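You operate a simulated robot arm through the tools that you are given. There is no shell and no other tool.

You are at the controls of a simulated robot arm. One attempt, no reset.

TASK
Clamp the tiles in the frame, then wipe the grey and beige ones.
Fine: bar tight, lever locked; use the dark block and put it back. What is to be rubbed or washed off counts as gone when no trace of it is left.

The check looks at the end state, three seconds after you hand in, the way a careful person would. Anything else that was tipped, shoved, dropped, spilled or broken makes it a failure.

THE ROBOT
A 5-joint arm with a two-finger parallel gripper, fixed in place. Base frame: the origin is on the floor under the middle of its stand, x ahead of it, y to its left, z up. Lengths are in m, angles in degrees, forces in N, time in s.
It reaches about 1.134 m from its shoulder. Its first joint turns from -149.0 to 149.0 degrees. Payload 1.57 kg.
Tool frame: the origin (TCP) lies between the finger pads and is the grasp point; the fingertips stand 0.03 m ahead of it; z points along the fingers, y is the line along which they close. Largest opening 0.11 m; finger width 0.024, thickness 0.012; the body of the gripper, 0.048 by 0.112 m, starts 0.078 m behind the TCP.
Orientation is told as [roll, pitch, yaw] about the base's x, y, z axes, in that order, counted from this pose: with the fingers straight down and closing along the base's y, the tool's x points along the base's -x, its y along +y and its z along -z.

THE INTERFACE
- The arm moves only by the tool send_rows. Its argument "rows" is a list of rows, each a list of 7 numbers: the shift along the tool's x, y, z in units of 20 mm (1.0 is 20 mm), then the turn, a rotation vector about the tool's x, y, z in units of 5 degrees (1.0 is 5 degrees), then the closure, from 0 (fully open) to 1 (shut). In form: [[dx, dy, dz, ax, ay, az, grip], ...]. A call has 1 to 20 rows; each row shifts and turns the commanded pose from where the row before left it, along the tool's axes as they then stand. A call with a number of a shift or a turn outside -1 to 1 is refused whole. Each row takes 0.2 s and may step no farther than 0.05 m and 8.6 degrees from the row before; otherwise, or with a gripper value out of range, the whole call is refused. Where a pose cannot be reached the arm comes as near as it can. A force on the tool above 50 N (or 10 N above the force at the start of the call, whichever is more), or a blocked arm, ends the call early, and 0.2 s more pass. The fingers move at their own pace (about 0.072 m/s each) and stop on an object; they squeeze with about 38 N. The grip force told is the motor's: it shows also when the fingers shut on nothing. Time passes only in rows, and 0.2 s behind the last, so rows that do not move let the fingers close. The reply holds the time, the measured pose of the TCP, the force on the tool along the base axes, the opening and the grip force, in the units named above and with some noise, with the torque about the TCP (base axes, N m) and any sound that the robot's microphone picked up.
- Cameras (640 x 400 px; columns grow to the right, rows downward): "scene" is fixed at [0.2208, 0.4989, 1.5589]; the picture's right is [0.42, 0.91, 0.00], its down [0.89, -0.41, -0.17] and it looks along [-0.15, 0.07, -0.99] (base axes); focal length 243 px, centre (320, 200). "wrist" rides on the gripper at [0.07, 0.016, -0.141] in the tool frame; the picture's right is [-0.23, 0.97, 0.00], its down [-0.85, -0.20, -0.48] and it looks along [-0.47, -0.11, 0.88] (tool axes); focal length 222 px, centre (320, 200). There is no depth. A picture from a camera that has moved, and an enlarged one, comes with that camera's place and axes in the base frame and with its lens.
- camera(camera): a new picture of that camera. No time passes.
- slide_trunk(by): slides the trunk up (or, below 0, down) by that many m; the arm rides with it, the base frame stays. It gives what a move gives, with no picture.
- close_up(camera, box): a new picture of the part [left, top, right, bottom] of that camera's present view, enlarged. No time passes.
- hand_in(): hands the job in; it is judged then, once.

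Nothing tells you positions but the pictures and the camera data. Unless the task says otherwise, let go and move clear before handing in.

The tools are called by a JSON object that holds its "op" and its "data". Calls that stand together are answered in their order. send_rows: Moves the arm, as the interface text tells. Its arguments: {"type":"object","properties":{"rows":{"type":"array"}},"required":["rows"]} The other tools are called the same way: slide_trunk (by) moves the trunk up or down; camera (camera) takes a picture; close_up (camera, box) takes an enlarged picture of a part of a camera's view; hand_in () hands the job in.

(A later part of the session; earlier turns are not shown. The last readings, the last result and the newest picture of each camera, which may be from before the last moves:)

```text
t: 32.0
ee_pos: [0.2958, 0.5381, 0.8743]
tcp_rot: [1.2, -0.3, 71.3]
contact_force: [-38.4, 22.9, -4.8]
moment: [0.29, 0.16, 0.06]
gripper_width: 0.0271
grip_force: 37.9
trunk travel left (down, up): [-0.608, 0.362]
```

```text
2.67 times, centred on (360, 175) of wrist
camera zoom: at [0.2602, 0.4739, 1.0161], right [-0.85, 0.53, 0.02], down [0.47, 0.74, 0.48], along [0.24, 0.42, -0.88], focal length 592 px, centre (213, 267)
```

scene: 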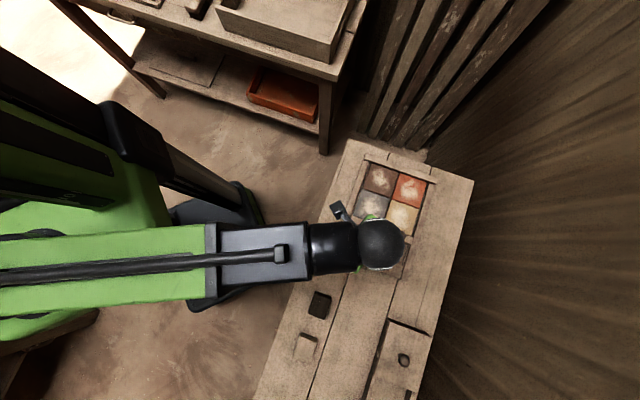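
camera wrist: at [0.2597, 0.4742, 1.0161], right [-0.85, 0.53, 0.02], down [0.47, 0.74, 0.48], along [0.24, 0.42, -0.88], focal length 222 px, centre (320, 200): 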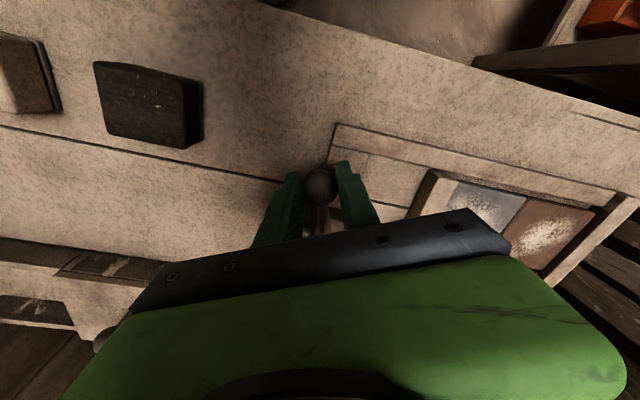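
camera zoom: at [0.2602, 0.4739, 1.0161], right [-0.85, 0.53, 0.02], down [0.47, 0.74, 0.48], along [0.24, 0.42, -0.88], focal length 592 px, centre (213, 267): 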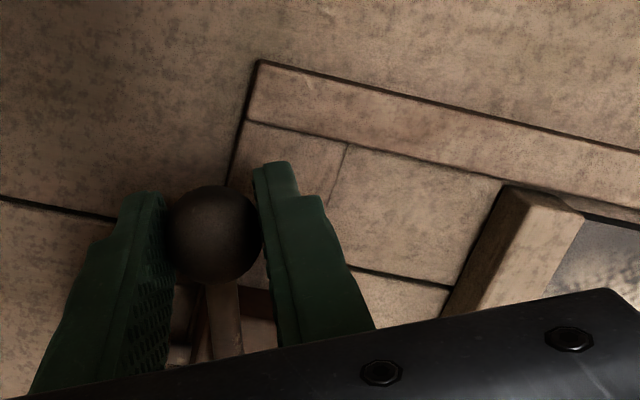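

There's no further movement at 45 N, so this is a firm stop. I'll release the lever, back up and look, then check whether the bar is actually locked.

{"op": "send_rows", "data": {"rows": [[0, 0, 0, 0, 0, 0, 0.7], [0, 0, 0, 0, 0, 0, 0.45], [0, 0, 0, 0, 0, 0, 0.45]]}}

{"op": "slide_trunk", "data": {"by": 0.09}}

{"op": "camera", "data": {"camera": "wrist"}}

```text
t: 32.8
ee_pos: [0.3012, 0.5347, 0.8752]
tcp_rot: [0.8, -0.3, 71.2]
contact_force: [1.2, -0.3, -0.3]
moment: [0.03, 0.0, 0.02]
gripper_width: 0.0605
grip_force: 0.0
trunk travel left (down, up): [-0.608, 0.362]
```

```text
t: 34.0
ee_pos: [0.3023, 0.5355, 0.9648]
tcp_rot: [0.8, -0.3, 71.1]
contact_force: [-0.9, -0.6, 0.1]
moment: [0.02, -0.01, -0.01]
gripper_width: 0.0604
grip_force: 0.1
trunk travel left (down, up): [-0.698, 0.272]
```

```text
taken
camera wrist: at [0.2645, 0.4715, 1.1062], right [-0.85, 0.53, 0.01], down [0.47, 0.74, 0.48], along [0.24, 0.41, -0.88], focal length 222 px, centre (320, 200)
```

wrist: 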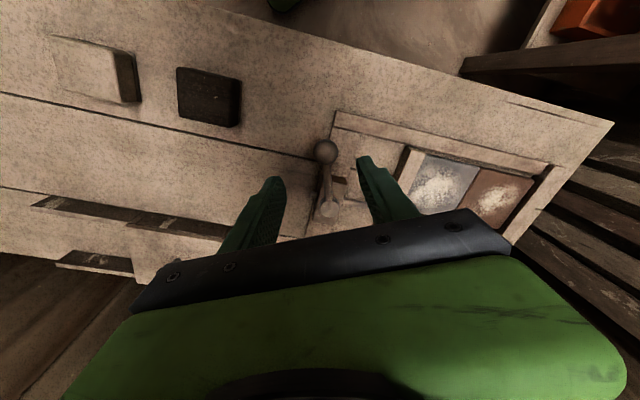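

{"op": "send_rows", "data": {"rows": [[0, 0, 0, 0.16, 0.06, 0.857, 0.45], [0, 0, 0, 0, 0, 0.857, 0.45], [0, 0, 0, 0, 0, 0.857, 0.45], [0, 0, 0, 0, 0, 0.857, 0.45], [0, 0, 0, 0, 0, 0.857, 0.45], [0, 0, 0, 0, 0, 0.857, 0.45], [-0.9014, 0.9214, 0, 0, 0, 0, 0.45], [-0.9014, 0.9214, 0, 0, 0, 0, 0.45], [-0.9014, 0.9214, 0, 0, 0, 0, 0.45], [-0.9014, 0.9214, 0, 0, 0, 0, 0.45], [-0.9014, 0.9214, 0, 0, 0, 0, 0.45], [-0.9014, 0.9214, 0, 0, 0, 0, 0.45], [-0.9014, 0.9214, 0, 0, 0, 0, 0.45]]}}

{"op": "camera", "data": {"camera": "wrist"}}

```text
t: 36.8
ee_pos: [0.2964, 0.7148, 0.9653]
tcp_rot: [0.0, 0.1, 45.5]
contact_force: [0.3, 0.7, -0.1]
moment: [0.0, -0.05, 0.0]
gripper_width: 0.0607
grip_force: 0.1
trunk travel left (down, up): [-0.698, 0.272]
```

```text
taken
camera wrist: at [0.2351, 0.6761, 1.1062], right [-0.53, 0.84, 0.0], down [0.74, 0.47, 0.48], along [0.4, 0.25, -0.88], focal length 222 px, centre (320, 200)
```

wrist: 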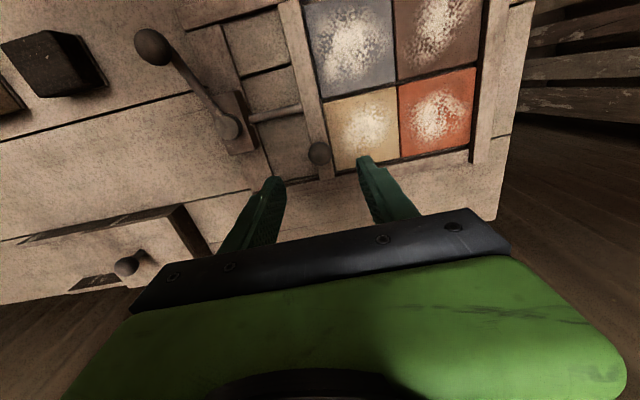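

The lever is now tilted away from the tiles. I'll grip the bar knob again and pull gently backwards to test whether the bar is held.

{"op": "send_rows", "data": {"rows": [[-0.15, -0.1, 0, 0, 0, 0, 0.45]]}}

{"op": "slide_trunk", "data": {"by": -0.1}}

{"op": "send_rows", "data": {"rows": [[0, 0, 0, 0, 0, 0, 0.7], [0, 0, 0, 0, 0, 0, 0.9], [0, 0, 0, 0, 0, 0, 0.9], [0, 0, 0, 0, 0, 0, 0.9]]}}

{"op": "send_rows", "data": {"rows": [[0, -0.05, 0, 0, 0, 0, 0.9], [0, -0.05, 0, 0, 0, 0, 0.9]]}}

```text
t: 37.2
ee_pos: [0.3023, 0.7158, 0.9652]
tcp_rot: [0.0, 0.2, 45.5]
contact_force: [-0.1, 0.4, 0.7]
moment: [0.0, -0.04, -0.01]
gripper_width: 0.0607
grip_force: 0.1
trunk travel left (down, up): [-0.698, 0.272]
```

```text
t: 38.5
ee_pos: [0.3001, 0.7155, 0.8656]
tcp_rot: [0.0, 0.1, 45.5]
contact_force: [-0.1, 0.1, -0.1]
moment: [0.02, -0.01, 0.0]
gripper_width: 0.0607
grip_force: 0.1
trunk travel left (down, up): [-0.598, 0.372]
```

```text
t: 39.5
ee_pos: [0.3021, 0.7143, 0.8648]
tcp_rot: [0.0, 0.0, 45.6]
contact_force: [-2.3, 3.2, 1.8]
moment: [0.36, -0.14, 0.08]
gripper_width: 0.0269
grip_force: 37.8
trunk travel left (down, up): [-0.598, 0.372]
```

```text
t: 40.1
ee_pos: [0.303, 0.7141, 0.8644]
tcp_rot: [0.0, 0.0, 45.5]
contact_force: [-2.5, 6.0, 3.6]
moment: [0.2, -0.06, 0.02]
gripper_width: 0.0271
grip_force: 38.1
trunk travel left (down, up): [-0.598, 0.372]
```

{"op": "close_up", "data": {"camera": "wrist", "box": [240, 0, 480, 220]}}

{"op": "close_up", "data": {"camera": "wrist", "box": [290, 60, 360, 160]}}

```text
1.82 times, centred on (360, 110) of wrist
camera zoom: at [0.24, 0.6754, 1.0063], right [-0.54, 0.84, 0.0], down [0.74, 0.47, 0.48], along [0.4, 0.26, -0.88], focal length 404 px, centre (247, 364)
```

zoom: 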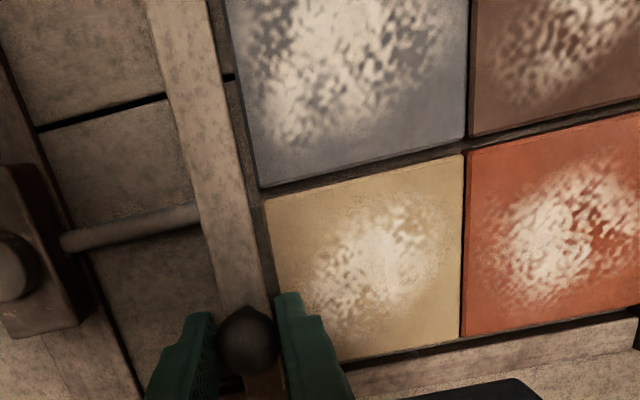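

```text
4.00 times, centred on (325, 110) of wrist
camera zoom: at [0.24, 0.6754, 1.0063], right [-0.54, 0.84, 0.0], down [0.74, 0.47, 0.48], along [0.4, 0.26, -0.88], focal length 888 px, centre (300, 560)
```

zoom: 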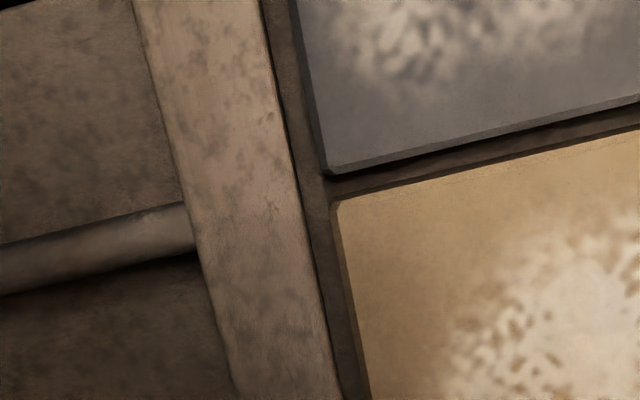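

A gap opened when I pulled, so the bar is not locked: that end of the lever's travel is the unlocked stop. I'll push the bar tight again, then take the lever the other way.

{"op": "send_rows", "data": {"rows": [[0, 0.1, 0, 0, 0, 0, 0.9], [0, 0.1, 0, 0, 0, 0, 0.9], [0, 0.1, 0, 0, 0, 0, 0.9]]}}

{"op": "send_rows", "data": {"rows": [[0, 0.06, 0, 0, 0, 0, 0.9], [0, 0.06, 0, 0, 0, 0, 0.9], [0, 0.06, 0, 0, 0, 0, 0.9]]}}

{"op": "close_up", "data": {"camera": "wrist", "box": [290, 60, 360, 160]}}

```text
t: 41.0
ee_pos: [0.2994, 0.7179, 0.8641]
tcp_rot: [-0.1, 0.1, 45.4]
contact_force: [10.3, -14.0, -6.1]
moment: [-0.41, -0.12, -0.16]
gripper_width: 0.0269
grip_force: 37.5
trunk travel left (down, up): [-0.598, 0.372]
```

```text
t: 41.7
ee_pos: [0.3002, 0.7176, 0.8651]
tcp_rot: [-0.7, 0.4, 45.2]
contact_force: [6.4, -9.7, -9.1]
moment: [0.04, -0.55, -0.08]
gripper_width: 0.0271
grip_force: 37.2
trunk travel left (down, up): [-0.598, 0.372]
stopped in row 3: the force on the tool passed its limit at 52 N (the readings are from after the stop); the commanded pose is now the measured one
```

```text
4.00 times, centred on (325, 110) of wrist
camera zoom: at [0.2368, 0.6796, 1.0065], right [-0.53, 0.85, -0.01], down [0.74, 0.47, 0.48], along [0.41, 0.24, -0.88], focal length 888 px, centre (300, 560)
```

zoom: 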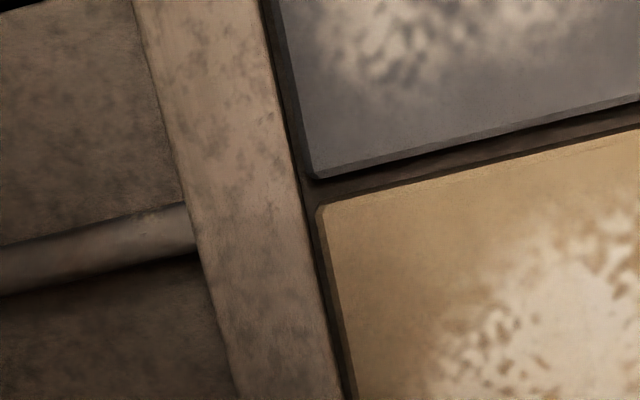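

The bar is tight again. I'll release the knob, rise and go back to the lever.

{"op": "send_rows", "data": {"rows": [[0, 0, 0, 0, 0, 0, 0.6], [0, 0, 0, 0, 0, 0, 0.45], [0, 0, 0, 0, 0, 0, 0.45]]}}

{"op": "slide_trunk", "data": {"by": 0.1}}

{"op": "send_rows", "data": {"rows": [[0, 0, 0, -0.12, -0.07, 0, 0.45]]}}

{"op": "camera", "data": {"camera": "wrist"}}

{"op": "close_up", "data": {"camera": "wrist", "box": [260, 0, 420, 180]}}

```text
t: 42.5
ee_pos: [0.2974, 0.7181, 0.865]
tcp_rot: [-0.5, 0.1, 45.4]
contact_force: [0.0, 0.3, 0.1]
moment: [0.0, -0.01, 0.05]
gripper_width: 0.0604
grip_force: 0.2
trunk travel left (down, up): [-0.598, 0.372]
```

```text
t: 43.9
ee_pos: [0.2977, 0.7182, 0.9652]
tcp_rot: [-0.5, 0.2, 45.4]
contact_force: [-0.1, -1.0, -0.1]
moment: [0.0, 0.02, 0.02]
gripper_width: 0.0605
grip_force: 0.0
trunk travel left (down, up): [-0.698, 0.272]
```

```text
t: 44.3
ee_pos: [0.2972, 0.7181, 0.9645]
tcp_rot: [0.0, -0.2, 45.4]
contact_force: [0.1, 0.1, 0.2]
moment: [0.03, -0.01, 0.01]
gripper_width: 0.0604
grip_force: 0.1
trunk travel left (down, up): [-0.698, 0.272]
```

```text
taken
camera wrist: at [0.2361, 0.6791, 1.1061], right [-0.53, 0.85, 0.0], down [0.74, 0.47, 0.48], along [0.4, 0.26, -0.88], focal length 222 px, centre (320, 200)
```

wrist: 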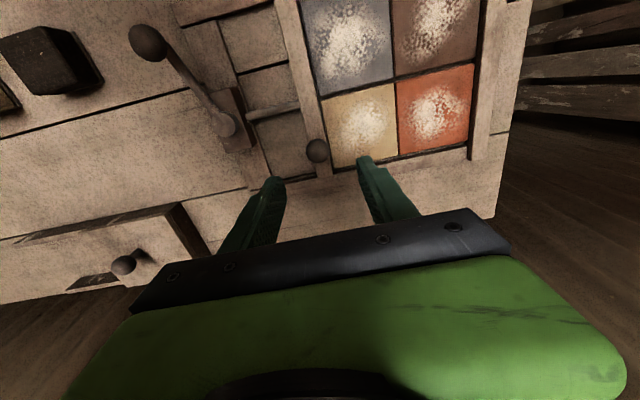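

```text
2.22 times, centred on (340, 90) of wrist
camera zoom: at [0.2361, 0.6791, 1.1061], right [-0.53, 0.85, 0.0], down [0.74, 0.47, 0.48], along [0.4, 0.26, -0.88], focal length 494 px, centre (276, 444)
```

zoom: 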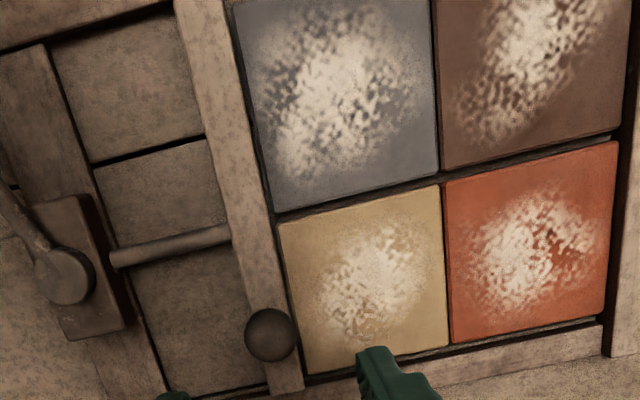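

Now back to the lever knob, this time to swing it the other way.

{"op": "send_rows", "data": {"rows": [[0.932, -0.897, 0, 0, 0, 0, 0.45], [0.932, -0.897, 0, 0, 0, 0, 0.45], [0.932, -0.897, 0, 0, 0, 0, 0.45], [0.932, -0.897, 0, 0, 0, 0, 0.45], [0.932, -0.897, 0, 0, 0, 0, 0.45], [0.932, -0.897, 0, 0, 0, 0, 0.45], [0.932, -0.897, 0, 0, 0, 0, 0.45], [0, 0, 0, 0, 0.03, -0.92, 0.45], [0, 0, 0, 0, 0, -0.92, 0.45], [0, 0, 0, 0, 0, -0.92, 0.45], [0, 0, 0, 0, 0, -0.92, 0.45]]}}

{"op": "camera", "data": {"camera": "wrist"}}

```text
t: 46.7
ee_pos: [0.2952, 0.5379, 0.965]
tcp_rot: [0.1, 0.1, 63.8]
contact_force: [0.4, 0.6, -0.7]
moment: [-0.02, -0.01, 0.01]
gripper_width: 0.0607
grip_force: 0.1
trunk travel left (down, up): [-0.698, 0.272]
```

```text
taken
camera wrist: at [0.2487, 0.4808, 1.1063], right [-0.77, 0.63, 0.0], down [0.56, 0.68, 0.48], along [0.3, 0.37, -0.88], focal length 222 px, centre (320, 200)
```

wrist: 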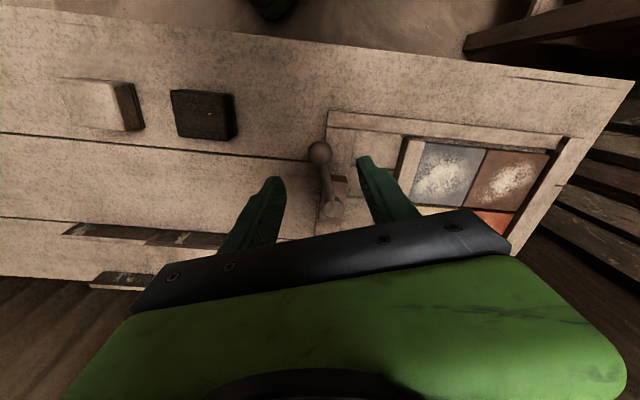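

{"op": "send_rows", "data": {"rows": [[0.12, 0.02, 0, 0, 0, 0, 0.45]]}}

{"op": "slide_trunk", "data": {"by": -0.089}}

{"op": "send_rows", "data": {"rows": [[0, 0, 0, 0, 0, 0, 0.7], [0, 0, 0, 0, 0, 0, 0.9], [0, 0, 0, 0, 0, 0, 0.9], [0, 0, 0, 0, 0, 0, 0.9]]}}

{"op": "send_rows", "data": {"rows": [[-0.0163, 0.373, 0, 0, 0, 1, 0.9], [-0.0163, 0.373, 0, 0, 0, 1, 0.9], [-0.0163, 0.373, 0, 0, 0, 1, 0.9], [-0.0163, 0.373, 0, 0, 0, 1, 0.9]]}}

```text
t: 47.1
ee_pos: [0.2928, 0.5357, 0.9652]
tcp_rot: [0.1, 0.0, 63.8]
contact_force: [0.9, 0.3, 1.1]
moment: [-0.04, 0.01, 0.02]
gripper_width: 0.0608
grip_force: 0.1
trunk travel left (down, up): [-0.698, 0.272]
```

```text
t: 48.3
ee_pos: [0.2927, 0.5351, 0.8761]
tcp_rot: [0.1, 0.0, 63.8]
contact_force: [-0.7, 0.4, 0.9]
moment: [-0.01, 0.03, 0.01]
gripper_width: 0.0605
grip_force: 0.1
trunk travel left (down, up): [-0.609, 0.361]
```

```text
t: 49.3
ee_pos: [0.2937, 0.5356, 0.8752]
tcp_rot: [0.1, 0.0, 63.9]
contact_force: [0.2, 0.2, 0.9]
moment: [-0.12, 0.07, 0.07]
gripper_width: 0.0271
grip_force: 37.6
trunk travel left (down, up): [-0.609, 0.361]
```

```text
t: 50.3
ee_pos: [0.2689, 0.5538, 0.8753]
tcp_rot: [0.2, 0.0, 43.8]
contact_force: [-2.2, 0.6, 1.4]
moment: [-0.17, 0.19, 0.15]
gripper_width: 0.0268
grip_force: 37.7
trunk travel left (down, up): [-0.609, 0.361]
```

{"op": "send_rows", "data": {"rows": [[-0.0163, 0.373, 0, 0, 0, 1, 0.9], [-0.0163, 0.373, 0, 0, 0, 1, 0.9], [-0.0163, 0.373, 0, 0, 0, 1, 0.9]]}}

{"op": "send_rows", "data": {"rows": [[-0.0163, 0.373, 0, 0, 0, 1, 0.9], [-0.0163, 0.373, 0, 0, 0, 1, 0.9]]}}

```text
t: 51.1
ee_pos: [0.2561, 0.5712, 0.8771]
tcp_rot: [0.2, -0.1, 28.6]
contact_force: [3.9, 5.5, 8.4]
moment: [0.0, -0.01, 0.24]
gripper_width: 0.0267
grip_force: 37.9
trunk travel left (down, up): [-0.609, 0.361]
```

```text
t: 51.7
ee_pos: [0.2556, 0.5733, 0.8753]
tcp_rot: [-1.0, 0.1, 20.1]
contact_force: [11.0, -21.9, -11.4]
moment: [-0.01, -0.85, -0.12]
gripper_width: 0.0268
grip_force: 37.8
trunk travel left (down, up): [-0.609, 0.361]
stopped in row 2: the force on the tool passed its limit at 60 N (the readings are from after the stop); the commanded pose is now the measured one
```

The lever has now stopped at its original position, so it only moves between two stops about 36° apart. I'll realign the tool and swing the lever back to the far stop, press it more firmly there, and listen for a click.

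{"op": "send_rows", "data": {"rows": [[0, -0.1, 0, -0.1, 0, -0.8, 0.9], [0, -0.1, 0, -0.1, 0, -0.78, 0.9], [0, 0, 0, 0, 0, 0, 0.9]]}}

{"op": "close_up", "data": {"camera": "wrist", "box": [240, 100, 480, 250]}}

```text
t: 52.5
ee_pos: [0.2553, 0.5716, 0.8772]
tcp_rot: [0.4, 0.1, 28.2]
contact_force: [-0.5, -11.8, -1.0]
moment: [-0.33, 0.5, -0.12]
gripper_width: 0.0268
grip_force: 37.6
trunk travel left (down, up): [-0.609, 0.361]
```

```text
2.67 times, centred on (360, 175) of wrist
camera zoom: at [0.1853, 0.552, 1.0181], right [-0.26, 0.97, 0.01], down [0.85, 0.23, 0.48], along [0.46, 0.13, -0.88], focal length 592 px, centre (213, 267)
```

zoom: 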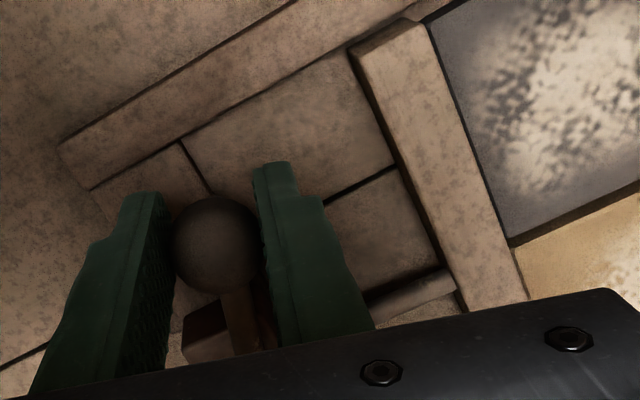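

{"op": "send_rows", "data": {"rows": [[-0.0163, -0.373, 0, 0, 0, -1, 0.9], [-0.0163, -0.373, 0, 0, 0, -1, 0.9], [-0.0163, -0.373, 0, 0, 0, -1, 0.9]]}}

{"op": "send_rows", "data": {"rows": [[-0.0163, -0.373, 0, 0, 0, -1, 0.9], [-0.0163, -0.373, 0, 0, 0, -1, 0.9], [-0.0163, -0.373, 0, 0, 0, -1, 0.9]]}}

{"op": "send_rows", "data": {"rows": [[0.0, -0.12, 0, 0, 0, -0.32, 0.9], [0.0, -0.12, 0, 0, 0, -0.32, 0.9]]}}

{"op": "send_rows", "data": {"rows": [[0.0, -0.12, 0, 0, 0, 0, 0.9], [0.0, -0.12, 0, 0, 0, 0, 0.9]]}}

```text
t: 53.3
ee_pos: [0.2677, 0.5556, 0.876]
tcp_rot: [0.3, 0.0, 43.2]
contact_force: [-11.1, -5.4, 1.8]
moment: [-0.2, 0.47, 0.22]
gripper_width: 0.0269
grip_force: 37.6
trunk travel left (down, up): [-0.609, 0.361]
```

```text
t: 54.1
ee_pos: [0.285, 0.54, 0.8758]
tcp_rot: [0.2, -0.1, 58.2]
contact_force: [-5.5, -7.2, 1.8]
moment: [-0.09, 0.12, 0.05]
gripper_width: 0.0271
grip_force: 37.2
trunk travel left (down, up): [-0.609, 0.361]
```

```text
t: 54.7
ee_pos: [0.2882, 0.5372, 0.8773]
tcp_rot: [0.2, 0.0, 61.3]
contact_force: [-2.0, -7.8, 3.0]
moment: [-0.25, 0.13, -0.19]
gripper_width: 0.0267
grip_force: 37.6
trunk travel left (down, up): [-0.609, 0.361]
```

```text
t: 55.3
ee_pos: [0.2927, 0.535, 0.8756]
tcp_rot: [0.3, -0.2, 61.5]
contact_force: [-4.7, -0.1, 7.6]
moment: [0.09, 0.06, 0.35]
gripper_width: 0.0272
grip_force: 37.7
trunk travel left (down, up): [-0.609, 0.361]
```

{"op": "send_rows", "data": {"rows": [[0.0, -0.1, 0, 0, 0, 0, 0.9], [0.0, -0.1, 0, 0, 0, 0, 0.9], [0.0, -0.1, 0, 0, 0, 0, 0.9]]}}

{"op": "send_rows", "data": {"rows": [[0.0, -0.1, 0, 0, 0, 0, 0.9], [0.0, -0.1, 0, 0, 0, 0, 0.9], [0.0, 0, 0, 0, 0, 0, 0.9]]}}

```text
t: 56.1
ee_pos: [0.2944, 0.5351, 0.8761]
tcp_rot: [0.5, -0.1, 61.5]
contact_force: [-27.4, 19.8, 10.4]
moment: [0.18, 0.21, 0.19]
gripper_width: 0.0272
grip_force: 38.0
trunk travel left (down, up): [-0.609, 0.361]
```

```text
t: 56.7
ee_pos: [0.2948, 0.5345, 0.8763]
tcp_rot: [1.3, -0.1, 61.7]
contact_force: [-20.0, 11.3, 2.7]
moment: [0.37, 0.34, 0.05]
gripper_width: 0.0268
grip_force: 37.6
trunk travel left (down, up): [-0.609, 0.361]
stopped in row 3: the force on the tool passed its limit at 51 N (the readings are from after the stop); the commanded pose is now the measured one
```

The stop here is firm too. I'll release the lever and measure the bar's holding force more carefully.

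{"op": "send_rows", "data": {"rows": [[0, 0, 0, 0, 0, 0, 0.7], [0, 0, 0, 0, 0, 0, 0.45], [0, 0, 0, 0, 0, 0, 0.45]]}}

{"op": "slide_trunk", "data": {"by": 0.09}}

{"op": "send_rows", "data": {"rows": [[0, 0, 0, 0.2, 0.04, 0.8, 0.45], [0, 0, 0, 0, 0, 0.8, 0.45], [0, 0, 0, 0, 0, 0.8, 0.45], [0, 0, 0, 0, 0, 0.8, 0.45], [0, 0, 0, 0, 0, 0, 0.45]]}}

{"op": "camera", "data": {"camera": "wrist"}}

```text
t: 57.5
ee_pos: [0.2985, 0.5332, 0.8766]
tcp_rot: [1.0, -0.1, 61.5]
contact_force: [0.5, 0.5, -1.0]
moment: [0.01, 0.03, -0.01]
gripper_width: 0.0604
grip_force: 0.0
trunk travel left (down, up): [-0.609, 0.361]
```

```text
t: 58.8
ee_pos: [0.2991, 0.5323, 0.966]
tcp_rot: [1.0, 0.0, 61.5]
contact_force: [-0.3, -0.4, -0.3]
moment: [-0.01, 0.01, -0.02]
gripper_width: 0.0607
grip_force: 0.1
trunk travel left (down, up): [-0.699, 0.271]
```

```text
t: 60.0
ee_pos: [0.2985, 0.5332, 0.9665]
tcp_rot: [-0.1, 0.2, 45.4]
contact_force: [0.0, -0.2, 0.6]
moment: [0.0, -0.01, -0.01]
gripper_width: 0.0607
grip_force: 0.1
trunk travel left (down, up): [-0.699, 0.271]
```

```text
taken
camera wrist: at [0.2374, 0.4946, 1.1075], right [-0.53, 0.85, 0.0], down [0.74, 0.47, 0.48], along [0.4, 0.25, -0.88], focal length 222 px, centre (320, 200)
```

wrist: 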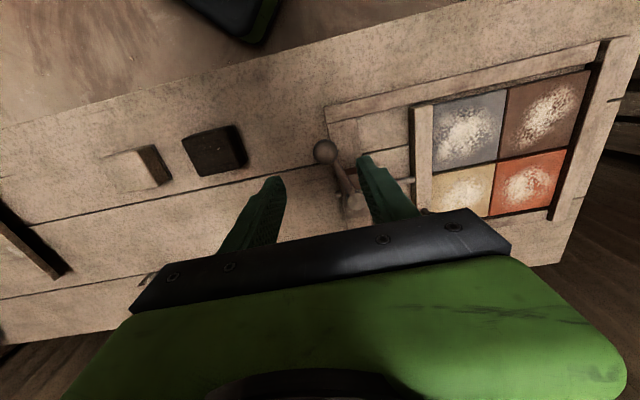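

{"op": "send_rows", "data": {"rows": [[-0.9287, 0.212, 0, 0, 0, 0, 0.45], [-0.9287, 0.212, 0, 0, 0, 0, 0.45], [-0.9287, 0.212, 0, 0, 0, 0, 0.45], [-0.9287, 0.212, 0, 0, 0, 0, 0.45], [-0.9287, 0.212, 0, 0, 0, 0, 0.45], [-0.9287, 0.212, 0, 0, 0, 0, 0.45], [-0.9287, 0.212, 0, 0, 0, 0, 0.45]]}}

{"op": "camera", "data": {"camera": "wrist"}}

{"op": "close_up", "data": {"camera": "wrist", "box": [260, 0, 420, 170]}}

```text
t: 61.6
ee_pos: [0.3677, 0.6468, 0.9655]
tcp_rot: [0.0, 0.3, 45.6]
contact_force: [0.0, -0.8, 0.5]
moment: [-0.01, -0.01, -0.02]
gripper_width: 0.0605
grip_force: 0.0
trunk travel left (down, up): [-0.699, 0.271]
```

```text
taken
camera wrist: at [0.3068, 0.6084, 1.1074], right [-0.54, 0.84, 0.0], down [0.74, 0.47, 0.48], along [0.4, 0.25, -0.88], focal length 222 px, centre (320, 200)
```

wrist: 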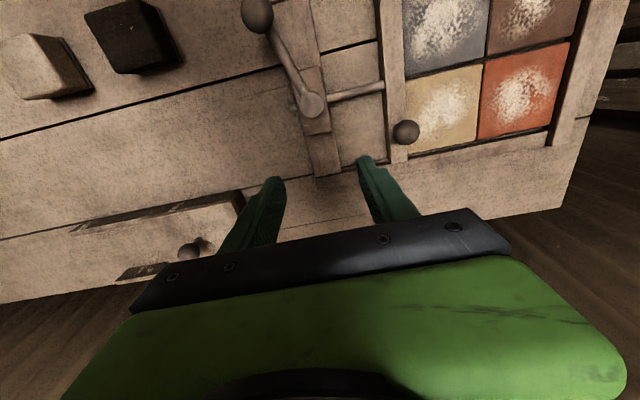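

```text
2.35 times, centred on (340, 85) of wrist
camera zoom: at [0.3068, 0.6084, 1.1074], right [-0.54, 0.84, 0.0], down [0.74, 0.47, 0.48], along [0.4, 0.25, -0.88], focal length 523 px, centre (273, 471)
```

zoom: 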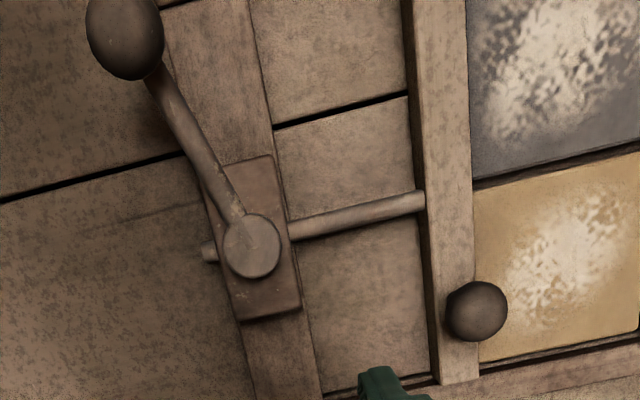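

{"op": "send_rows", "data": {"rows": [[-0.014, 0.982, 0, 0, -0.04, 0, 0.45], [-0.014, 0.982, 0, 0, 0, 0, 0.45], [-0.014, 0.982, 0, 0, 0, 0, 0.45], [-0.014, 0.982, 0, 0, 0, 0, 0.45], [-0.014, 0.982, 0, 0, 0, 0, 0.45]]}}

{"op": "slide_trunk", "data": {"by": -0.101}}

{"op": "close_up", "data": {"camera": "wrist", "box": [260, 60, 420, 220]}}

```text
t: 62.8
ee_pos: [0.3005, 0.7163, 0.967]
tcp_rot: [-0.1, 0.1, 45.5]
contact_force: [0.4, 0.8, -0.4]
moment: [-0.01, -0.01, 0.0]
gripper_width: 0.0604
grip_force: 0.0
trunk travel left (down, up): [-0.699, 0.271]
```

```text
t: 64.1
ee_pos: [0.3014, 0.7157, 0.8655]
tcp_rot: [0.0, 0.0, 45.5]
contact_force: [-0.9, 0.4, -0.5]
moment: [0.0, -0.01, -0.04]
gripper_width: 0.0604
grip_force: 0.0
trunk travel left (down, up): [-0.598, 0.372]
```

```text
2.50 times, centred on (340, 140) of wrist
camera zoom: at [0.2384, 0.6765, 1.0063], right [-0.54, 0.84, 0.0], down [0.74, 0.47, 0.48], along [0.41, 0.26, -0.88], focal length 555 px, centre (270, 350)
```

zoom: 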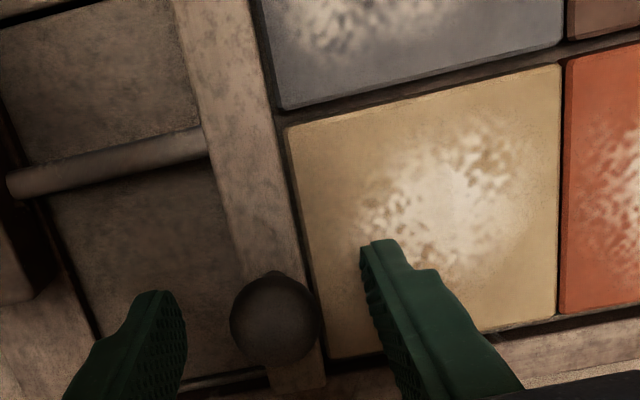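

{"op": "send_rows", "data": {"rows": [[0, 0, 0, 0, 0, 0, 0.65], [0, 0, 0, 0, 0, 0, 0.75], [0, 0, 0, 0, 0, 0, 0.9], [0, 0, 0, 0, 0, 0, 0.9]]}}

{"op": "close_up", "data": {"camera": "wrist", "box": [290, 60, 360, 160]}}

{"op": "send_rows", "data": {"rows": [[0, -0.1, 0, 0, 0, 0, 0.9], [0, 0, 0, 0, 0, 0, 0.9]]}}

{"op": "close_up", "data": {"camera": "wrist", "box": [290, 60, 360, 160]}}

```text
t: 65.1
ee_pos: [0.3003, 0.7149, 0.8662]
tcp_rot: [0.0, 0.0, 45.5]
contact_force: [-2.3, 2.7, 0.6]
moment: [0.14, -0.06, 0.05]
gripper_width: 0.0274
grip_force: 37.3
trunk travel left (down, up): [-0.598, 0.372]
```

```text
4.00 times, centred on (325, 110) of wrist
camera zoom: at [0.2383, 0.6766, 1.0062], right [-0.54, 0.84, 0.0], down [0.74, 0.47, 0.48], along [0.41, 0.26, -0.88], focal length 888 px, centre (300, 560)
```

zoom: 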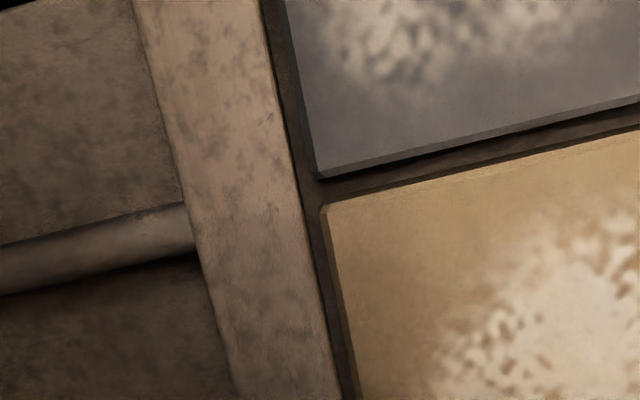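

```text
t: 65.7
ee_pos: [0.3011, 0.7144, 0.8642]
tcp_rot: [-0.1, 0.0, 45.5]
contact_force: [-2.2, 7.5, 4.9]
moment: [0.36, 0.11, 0.12]
gripper_width: 0.0269
grip_force: 37.2
trunk travel left (down, up): [-0.598, 0.372]
```

```text
4.00 times, centred on (325, 110) of wrist
camera zoom: at [0.2396, 0.6752, 1.0061], right [-0.54, 0.84, 0.0], down [0.74, 0.47, 0.48], along [0.41, 0.26, -0.88], focal length 888 px, centre (300, 560)
```

zoom: 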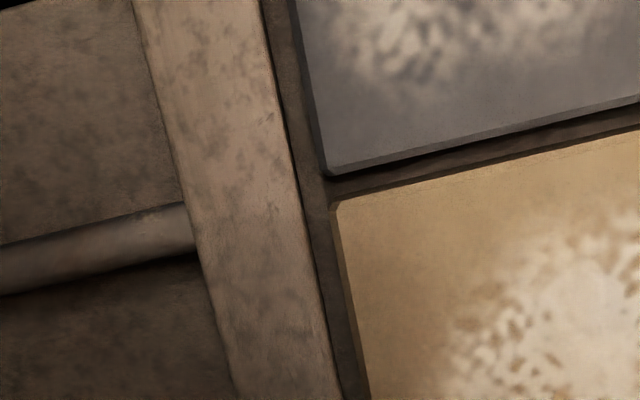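

{"op": "send_rows", "data": {"rows": [[0, -0.1, 0, 0, 0, 0, 0.9], [0, -0.1, 0, 0, 0, 0, 0.9], [0, 0, 0, 0, 0, 0, 0.9]]}}

{"op": "close_up", "data": {"camera": "wrist", "box": [290, 60, 360, 160]}}

{"op": "send_rows", "data": {"rows": [[0, 0.1, 0, 0, 0, 0, 0.9], [0, 0, 0, 0, 0, 0, 0.9]]}}

```text
t: 66.5
ee_pos: [0.304, 0.711, 0.8651]
tcp_rot: [-0.1, 0.0, 45.5]
contact_force: [-5.6, 8.3, 3.6]
moment: [0.77, -0.33, 0.17]
gripper_width: 0.027
grip_force: 37.9
trunk travel left (down, up): [-0.598, 0.372]
```

```text
4.00 times, centred on (325, 110) of wrist
camera zoom: at [0.2424, 0.6725, 1.0062], right [-0.54, 0.84, 0.0], down [0.74, 0.47, 0.48], along [0.41, 0.26, -0.88], focal length 888 px, centre (300, 560)
```

zoom: 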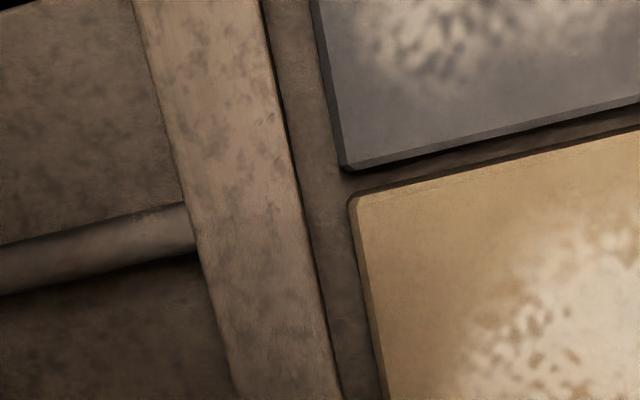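

```text
t: 67.1
ee_pos: [0.3044, 0.712, 0.8659]
tcp_rot: [-0.3, 0.1, 45.5]
contact_force: [-1.5, -11.0, -7.5]
moment: [-0.27, -0.23, -0.13]
gripper_width: 0.0268
grip_force: 38.2
trunk travel left (down, up): [-0.598, 0.372]
```

The bar slips at about 8 N with the lever at this end, compared with about 1 N before. So this end does brake it, but it isn't properly locked. I'll release and inspect the lever mechanism up close from another side.

{"op": "send_rows", "data": {"rows": [[0, 0, 0, 0, 0, 0, 0.65], [0, 0, 0, 0, 0, 0, 0.45], [0, 0, 0, 0, 0, 0, 0.45]]}}

{"op": "slide_trunk", "data": {"by": 0.1}}

{"op": "send_rows", "data": {"rows": [[0, -1, 0, 0, 0, -1, 0.45], [0, -1, 0, 0, 0, -1, 0.45], [0, -1, 0, 0, 0, -1, 0.45], [0, -1, 0, 0, 0, -1, 0.45], [0, -1, 0, 0, 0, -1, 0.45], [0, -1, 0, 0, 0, -1, 0.45], [0, 0, 0, 0, 0, -1, 0.45], [0, 0, 0, 0, 0, -1, 0.45], [0, 0, 0, 0, 0, -1, 0.45], [0, 0, 0, 0, 0, -1, 0.45]]}}

{"op": "camera", "data": {"camera": "wrist"}}

```text
t: 67.9
ee_pos: [0.303, 0.7128, 0.8652]
tcp_rot: [0.1, -0.1, 45.5]
contact_force: [-0.5, -0.3, 0.8]
moment: [-0.01, 0.04, -0.01]
gripper_width: 0.0606
grip_force: 0.1
trunk travel left (down, up): [-0.598, 0.372]
```

```text
t: 69.2
ee_pos: [0.3032, 0.7139, 0.9653]
tcp_rot: [-0.1, 0.0, 45.5]
contact_force: [-1.0, 0.3, -0.2]
moment: [-0.01, -0.01, 0.02]
gripper_width: 0.0606
grip_force: 0.0
trunk travel left (down, up): [-0.698, 0.272]
```

```text
t: 71.5
ee_pos: [0.4042, 0.6523, 0.9648]
tcp_rot: [-0.1, 0.0, 95.6]
contact_force: [0.2, -0.1, -0.1]
moment: [0.01, 0.0, 0.0]
gripper_width: 0.0603
grip_force: 0.1
trunk travel left (down, up): [-0.698, 0.272]
```

```text
taken
camera wrist: at [0.3935, 0.5792, 1.1063], right [-0.99, 0.13, 0.0], down [0.12, 0.87, 0.48], along [0.06, 0.47, -0.88], focal length 222 px, centre (320, 200)
```

wrist: 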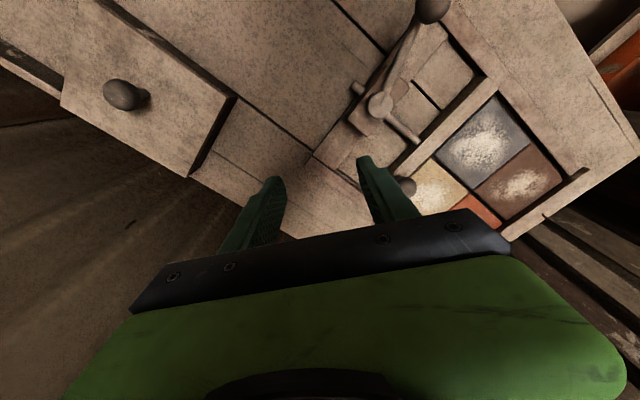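

{"op": "send_rows", "data": {"rows": [[0.4, 0.93, 0, 0, 0, 0, 0.45], [0.4, 0.93, 0, 0, 0, 0, 0.45], [0.4, 0.93, 0, 0, 0, 0, 0.45], [0.4, 0.93, 0, 0, 0, 0, 0.45], [0, 0, 0, 0, 0, -1, 0.2], [0, 0, 0, 0, 0, -1, 0], [0, 0, 0, 0, 0, -1, 0], [0, 0, 0, 0, 0, -1, 0], [0, 0, 0, 0, 0, -1, 0], [0, 0, 0, 0, 0, -1, 0], [0, 0, 0, 0, 0, -1, 0], [0, 0, 0, 0, 0, -1, 0]]}}

{"op": "camera", "data": {"camera": "wrist"}}

{"op": "close_up", "data": {"camera": "wrist", "box": [230, 60, 430, 220]}}

```text
t: 74.0
ee_pos: [0.3331, 0.6113, 0.9647]
tcp_rot: [0.0, 0.0, 135.6]
contact_force: [0.3, 0.4, -0.4]
moment: [0.01, 0.01, -0.01]
gripper_width: 0.11
grip_force: 0.2
trunk travel left (down, up): [-0.698, 0.272]
```

```text
taken
camera wrist: at [0.3699, 0.5501, 1.1063], right [-0.84, -0.54, 0.0], down [-0.47, 0.74, 0.48], along [-0.26, 0.4, -0.88], focal length 222 px, centre (320, 200)
```

wrist: 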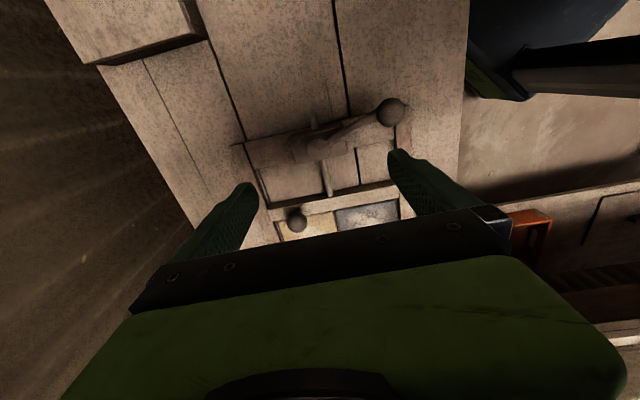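

```text
2.50 times, centred on (330, 140) of wrist
camera zoom: at [0.3699, 0.5501, 1.1063], right [-0.84, -0.54, 0.0], down [-0.47, 0.74, 0.48], along [-0.26, 0.4, -0.88], focal length 555 px, centre (295, 350)
```

zoom: 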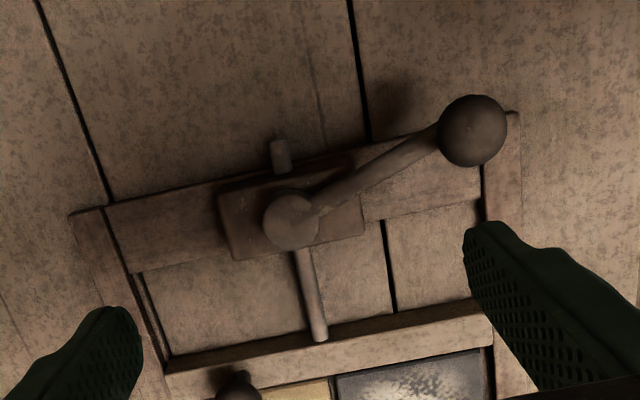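

There's nothing visible beyond a plain lever with two stops, and the far stop clearly brakes the bar. The bar has crept back about 5 mm from my test, so I'll go back and press it tight with the lever left in the braking position. On the way I'll check whether the force decays (creep) or holds (friction).

{"op": "send_rows", "data": {"rows": [[0, 0, 0, 0, 0, 1, 0], [0, 0, 0, 0, 0, 1, 0], [0, 0, 0, 0, 0, 1, 0], [0, 0, 0, 0, 0, 1, 0], [0, 0, 0, 0, 0, 1, 0], [0, 0, 0, 0, 0, 1, 0], [0, 0, 0, 0, 0, 1, 0], [0, 0, 0, 0, 0, 1, 0], [0, 0, 0, 0, 0, 1, 0], [0, 0, 0, 0, 0, 1, 0.45], [0, 0, 0, 0, 0, 1, 0.45], [0, 0, 0, 0, 0, 1, 0.45], [0, 0, 0, 0, 0, 1, 0.45], [0, 0, 0, 0, 0, 1, 0.45], [0, 0, 0, 0, 0, 1, 0.45], [0, 0, 0, 0, 0, 1, 0.45], [0, 0, 0, 0, 0, 1, 0.45], [0, 0, 0, 0, 0, 1, 0.45]]}}

{"op": "send_rows", "data": {"rows": [[-0.64, 0.9, 0, 0, 0, 0, 0.45], [-0.64, 0.9, 0, 0, 0, 0, 0.45], [-0.64, 0.9, 0, 0, 0, 0, 0.45], [-0.64, 0.9, 0, 0, 0, 0, 0.45], [0, 0.93, 0, 0, 0, 0, 0.45]]}}

{"op": "camera", "data": {"camera": "wrist"}}

```text
t: 77.8
ee_pos: [0.3333, 0.612, 0.9649]
tcp_rot: [0.0, 0.0, 45.3]
contact_force: [-0.4, 0.3, -0.8]
moment: [-0.01, 0.0, 0.01]
gripper_width: 0.0605
grip_force: 0.1
trunk travel left (down, up): [-0.698, 0.272]
```

```text
t: 79.0
ee_pos: [0.3033, 0.7109, 0.9651]
tcp_rot: [0.0, 0.0, 45.5]
contact_force: [0.7, 0.9, 0.6]
moment: [-0.03, -0.01, 0.02]
gripper_width: 0.0606
grip_force: 0.1
trunk travel left (down, up): [-0.698, 0.272]
```

```text
taken
camera wrist: at [0.243, 0.6723, 1.1062], right [-0.54, 0.84, 0.0], down [0.74, 0.47, 0.48], along [0.41, 0.26, -0.88], focal length 222 px, centre (320, 200)
```

wrist: 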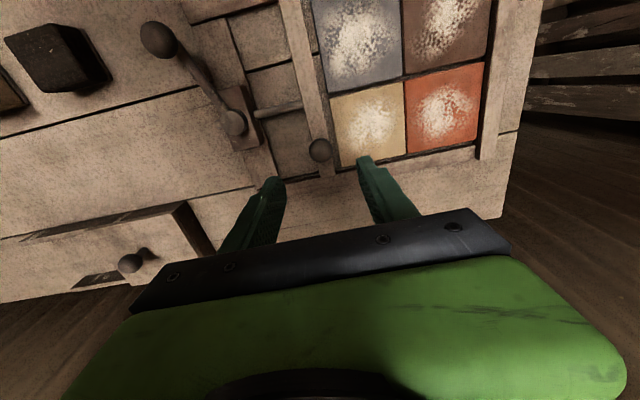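

{"op": "slide_trunk", "data": {"by": -0.1}}

{"op": "send_rows", "data": {"rows": [[0, 0, 0, 0, 0, 0, 0.65], [0, 0, 0, 0, 0, 0, 0.75], [0, 0, 0, 0, 0, 0, 0.9], [0, 0, 0, 0, 0, 0, 0.9]]}}

{"op": "send_rows", "data": {"rows": [[0, 0.1, 0, 0, 0, 0, 0.9]]}}

{"op": "send_rows", "data": {"rows": [[0, 0, 0, 0, 0, 0, 0.9], [0, 0, 0, 0, 0, 0, 0.9], [0, 0, 0, 0, 0, 0, 0.9], [0, 0, 0, 0, 0, 0, 0.9], [0, 0, 0, 0, 0, 0, 0.9]]}}

{"op": "send_rows", "data": {"rows": [[0, 0, 0, 0, 0, 0, 0.9], [0, 0, 0, 0, 0, 0, 0.9], [0, 0, 0, 0, 0, 0, 0.9], [0, 0, 0, 0, 0, 0, 0.9], [0, 0, 0, 0, 0, 0, 0.9], [0, 0, 0, 0, 0, 0, 0.9], [0, 0, 0, 0, 0, 0, 0.9], [0, 0, 0, 0, 0, 0, 0.9], [0, 0, 0, 0, 0, 0, 0.9], [0, 0, 0, 0, 0, 0, 0.9]]}}

```text
t: 80.4
ee_pos: [0.3057, 0.7111, 0.8646]
tcp_rot: [-0.1, 0.0, 45.6]
contact_force: [-0.2, 0.4, -0.1]
moment: [0.01, -0.01, -0.01]
gripper_width: 0.0606
grip_force: 0.0
trunk travel left (down, up): [-0.598, 0.372]
```

```text
t: 81.4
ee_pos: [0.3062, 0.7118, 0.865]
tcp_rot: [0.0, 0.1, 45.5]
contact_force: [-2.0, 2.3, 0.9]
moment: [0.2, -0.05, 0.06]
gripper_width: 0.027
grip_force: 38.1
trunk travel left (down, up): [-0.598, 0.372]
```

```text
t: 81.8
ee_pos: [0.3049, 0.7114, 0.8657]
tcp_rot: [0.0, 0.0, 45.5]
contact_force: [0.4, -6.2, -4.2]
moment: [0.19, -0.32, -0.02]
gripper_width: 0.0269
grip_force: 37.7
trunk travel left (down, up): [-0.598, 0.372]
```

```text
t: 83.0
ee_pos: [0.3047, 0.7131, 0.8653]
tcp_rot: [0.0, 0.1, 45.5]
contact_force: [-5.0, -4.7, -4.8]
moment: [-0.25, 0.23, 0.0]
gripper_width: 0.0268
grip_force: 37.5
trunk travel left (down, up): [-0.598, 0.372]
```

```text
t: 85.2
ee_pos: [0.3037, 0.7134, 0.8648]
tcp_rot: [0.0, 0.0, 45.5]
contact_force: [-5.9, -6.4, -6.1]
moment: [-0.11, 0.08, 0.02]
gripper_width: 0.0271
grip_force: 37.8
trunk travel left (down, up): [-0.598, 0.372]
```

The push force decays to zero over about a second, so the brake behaves like a stiff lock with slight creep. Now I'll press the bar firmly against the tiles again, slowly.

{"op": "send_rows", "data": {"rows": [[0, 0.1, 0, 0, 0, 0, 0.9], [0, 0, 0, 0, 0, 0, 0.9], [0, 0.1, 0, 0, 0, 0, 0.9], [0, 0, 0, 0, 0, 0, 0.9], [0, 0.05, 0, 0, 0, 0, 0.9], [0, 0, 0, 0, 0, 0, 0.9], [0, 0, 0, 0, 0, 0, 0.9]]}}

{"op": "send_rows", "data": {"rows": [[0, 0.1, 0, 0, 0, 0, 0.9], [0, 0, 0, 0, 0, 0, 0.9], [0, 0.1, 0, 0, 0, 0, 0.9], [0, 0, 0, 0, 0, 0, 0.9], [0, 0, 0, 0, 0, 0, 0.9], [0, 0, 0, 0, 0, 0, 0.9]]}}

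{"op": "close_up", "data": {"camera": "wrist", "box": [290, 60, 360, 160]}}

```text
t: 86.8
ee_pos: [0.3008, 0.7172, 0.8651]
tcp_rot: [0.1, -0.1, 45.5]
contact_force: [3.8, -0.6, 1.8]
moment: [-0.35, 0.2, -0.05]
gripper_width: 0.0266
grip_force: 37.7
trunk travel left (down, up): [-0.598, 0.372]
```

```text
t: 88.2
ee_pos: [0.2981, 0.7175, 0.8643]
tcp_rot: [-0.1, -0.1, 45.4]
contact_force: [20.1, -20.3, -6.9]
moment: [-0.36, 0.05, -0.13]
gripper_width: 0.027
grip_force: 37.6
trunk travel left (down, up): [-0.598, 0.372]
```

```text
4.00 times, centred on (325, 110) of wrist
camera zoom: at [0.2373, 0.6781, 1.0063], right [-0.53, 0.85, 0.0], down [0.74, 0.47, 0.48], along [0.41, 0.25, -0.88], focal length 888 px, centre (300, 560)
```

zoom: 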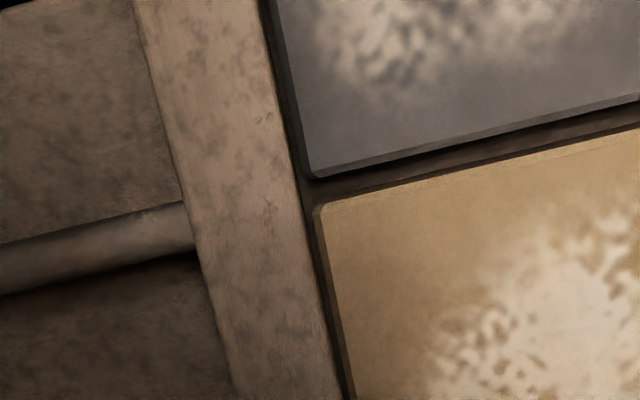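

The bar is pressed tight (a steady 28 N of contact), and the lever sits at its braking end. I'll release and rise, then check the clamp before going for the dark block.

{"op": "send_rows", "data": {"rows": [[0, 0, 0, 0, 0, 0, 0.65], [0, 0, 0, 0, 0, 0, 0.45], [0, 0, 0, 0, 0, 0, 0.45]]}}

{"op": "slide_trunk", "data": {"by": 0.1}}

{"op": "close_up", "data": {"camera": "wrist", "box": [260, 0, 520, 180]}}

{"op": "camera", "data": {"camera": "wrist"}}

```text
t: 89.0
ee_pos: [0.2969, 0.7199, 0.8645]
tcp_rot: [0.0, -0.1, 45.5]
contact_force: [-0.8, -0.6, 0.4]
moment: [0.03, 0.02, 0.02]
gripper_width: 0.0605
grip_force: 0.0
trunk travel left (down, up): [-0.598, 0.372]
```

```text
t: 90.3
ee_pos: [0.2968, 0.7192, 0.9652]
tcp_rot: [0.0, 0.1, 45.6]
contact_force: [0.8, -0.1, 0.4]
moment: [0.0, 0.0, 0.02]
gripper_width: 0.0604
grip_force: 0.0
trunk travel left (down, up): [-0.698, 0.272]
```

```text
2.22 times, centred on (390, 90) of wrist
camera zoom: at [0.2347, 0.6797, 1.1061], right [-0.54, 0.84, 0.0], down [0.74, 0.47, 0.48], along [0.41, 0.26, -0.88], focal length 494 px, centre (164, 444)
```

zoom: 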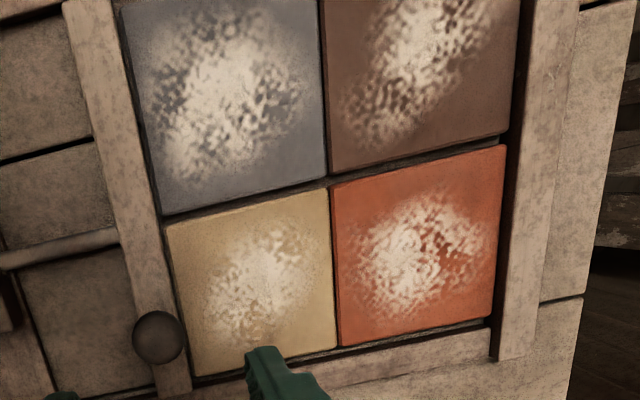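

```text
taken
camera wrist: at [0.2347, 0.6797, 1.1061], right [-0.54, 0.84, 0.0], down [0.74, 0.47, 0.48], along [0.41, 0.26, -0.88], focal length 222 px, centre (320, 200)
```

wrist: 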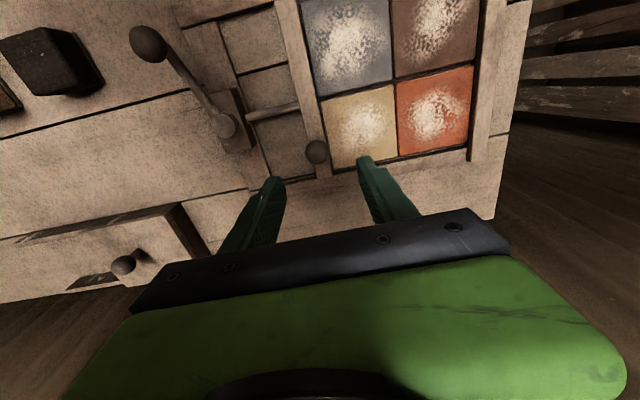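

The clamp looks right. Now I'll turn the tool to grip across the block's short side and travel, still high up, to above the dark block.

{"op": "send_rows", "data": {"rows": [[0, 0, 0, 0, 0, -1, 0.3], [0, 0, 0, 0, 0, -1, 0], [0, 0, 0, 0, 0, -1, 0], [0, 0, 0, 0, 0, -1, 0], [0, 0, 0, 0, 0, -1, 0], [0, 0, 0, 0, 0, -1, 0], [0, 0, 0, 0, 0, -1, 0], [0, 0, 0, 0, 0, -1, 0], [0, 0, 0, 0, 0, -1, 0], [0, 0, 0, 0, 0, -1, 0], [0, 0, 0, 0, 0, -1, 0], [0, 0, 0, 0, 0, -1, 0], [0, 0, 0, 0, 0, -1, 0], [0, 0, 0, 0, 0, -1, 0], [0, 0, 0, 0, 0, -1, 0], [0, 0, 0, 0, 0, -1, 0], [0, 0, 0, 0, 0, -1, 0], [0, 0, 0, 0, 0, -1, 0]]}}

{"op": "send_rows", "data": {"rows": [[0.971, 0.526, 0, 0, 0, 0, 0], [0.971, 0.526, 0, 0, 0, 0, 0], [0.971, 0.526, 0, 0, 0, 0, 0], [0.971, 0.526, 0, 0, 0, 0, 0], [0.971, 0.526, 0, 0, 0, 0, 0], [0.971, 0.526, 0, 0, 0, 0, 0], [0.971, 0.526, 0, 0, 0, 0, 0], [0.971, 0.526, 0, 0, 0, 0, 0], [0.971, 0.526, 0, 0, 0, 0, 0], [0.971, 0.526, 0, 0, 0, 0, 0], [0.971, 0.526, 0, 0, 0, 0, 0], [0.971, 0.526, 0, 0, 0, 0, 0], [0.971, 0.526, 0, 0, 0, 0, 0], [0.971, 0.526, 0, 0, 0, 0, 0]]}}

{"op": "camera", "data": {"camera": "wrist"}}

{"op": "camera", "data": {"camera": "scene"}}

{"op": "close_up", "data": {"camera": "scene", "box": [330, 140, 470, 280]}}

```text
t: 94.1
ee_pos: [0.2975, 0.7191, 0.9664]
tcp_rot: [0.0, 0.0, 135.6]
contact_force: [-0.1, 0.0, -0.3]
moment: [-0.01, 0.02, -0.02]
gripper_width: 0.1099
grip_force: 0.0
trunk travel left (down, up): [-0.698, 0.272]
```

```text
t: 97.1
ee_pos: [0.3869, 0.4235, 0.9657]
tcp_rot: [0.0, 0.0, 135.4]
contact_force: [0.0, 0.3, 0.1]
moment: [-0.01, 0.02, -0.01]
gripper_width: 0.11
grip_force: 0.0
trunk travel left (down, up): [-0.698, 0.272]
```

```text
taken
camera wrist: at [0.4239, 0.362, 1.1064], right [-0.84, -0.54, 0.0], down [-0.47, 0.74, 0.48], along [-0.26, 0.4, -0.88], focal length 222 px, centre (320, 200)
```

wrist: 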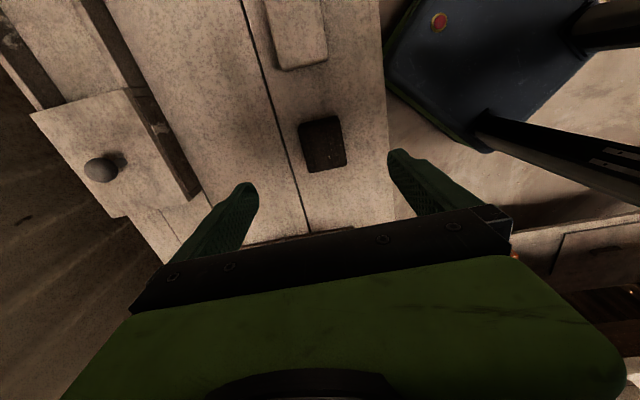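

```text
taken
```

scene: 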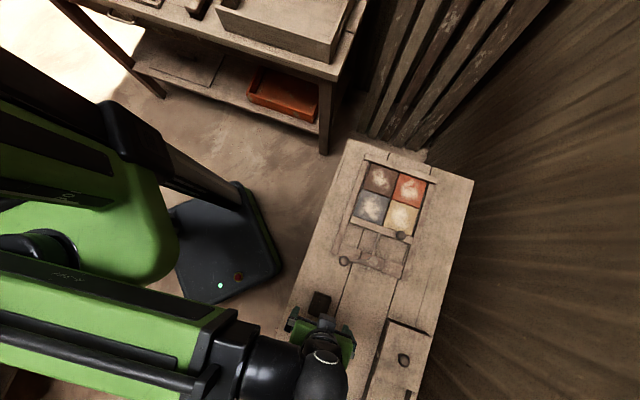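

```text
2.86 times, centred on (400, 210) of scene
camera zoom: at [0.2208, 0.4989, 1.5589], right [0.42, 0.91, 0.0], down [0.89, -0.41, -0.17], along [-0.15, 0.07, -0.99], focal length 695 px, centre (91, 171)
```

zoom: 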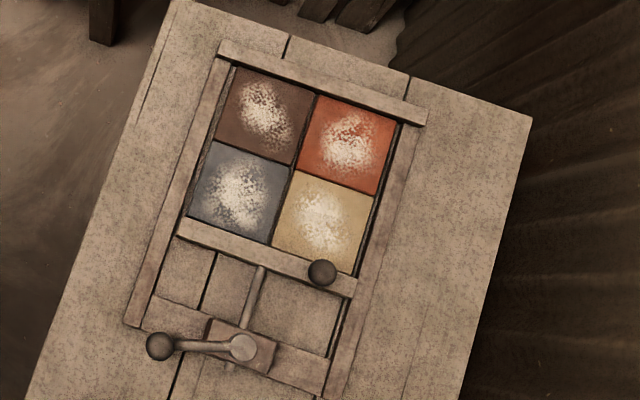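

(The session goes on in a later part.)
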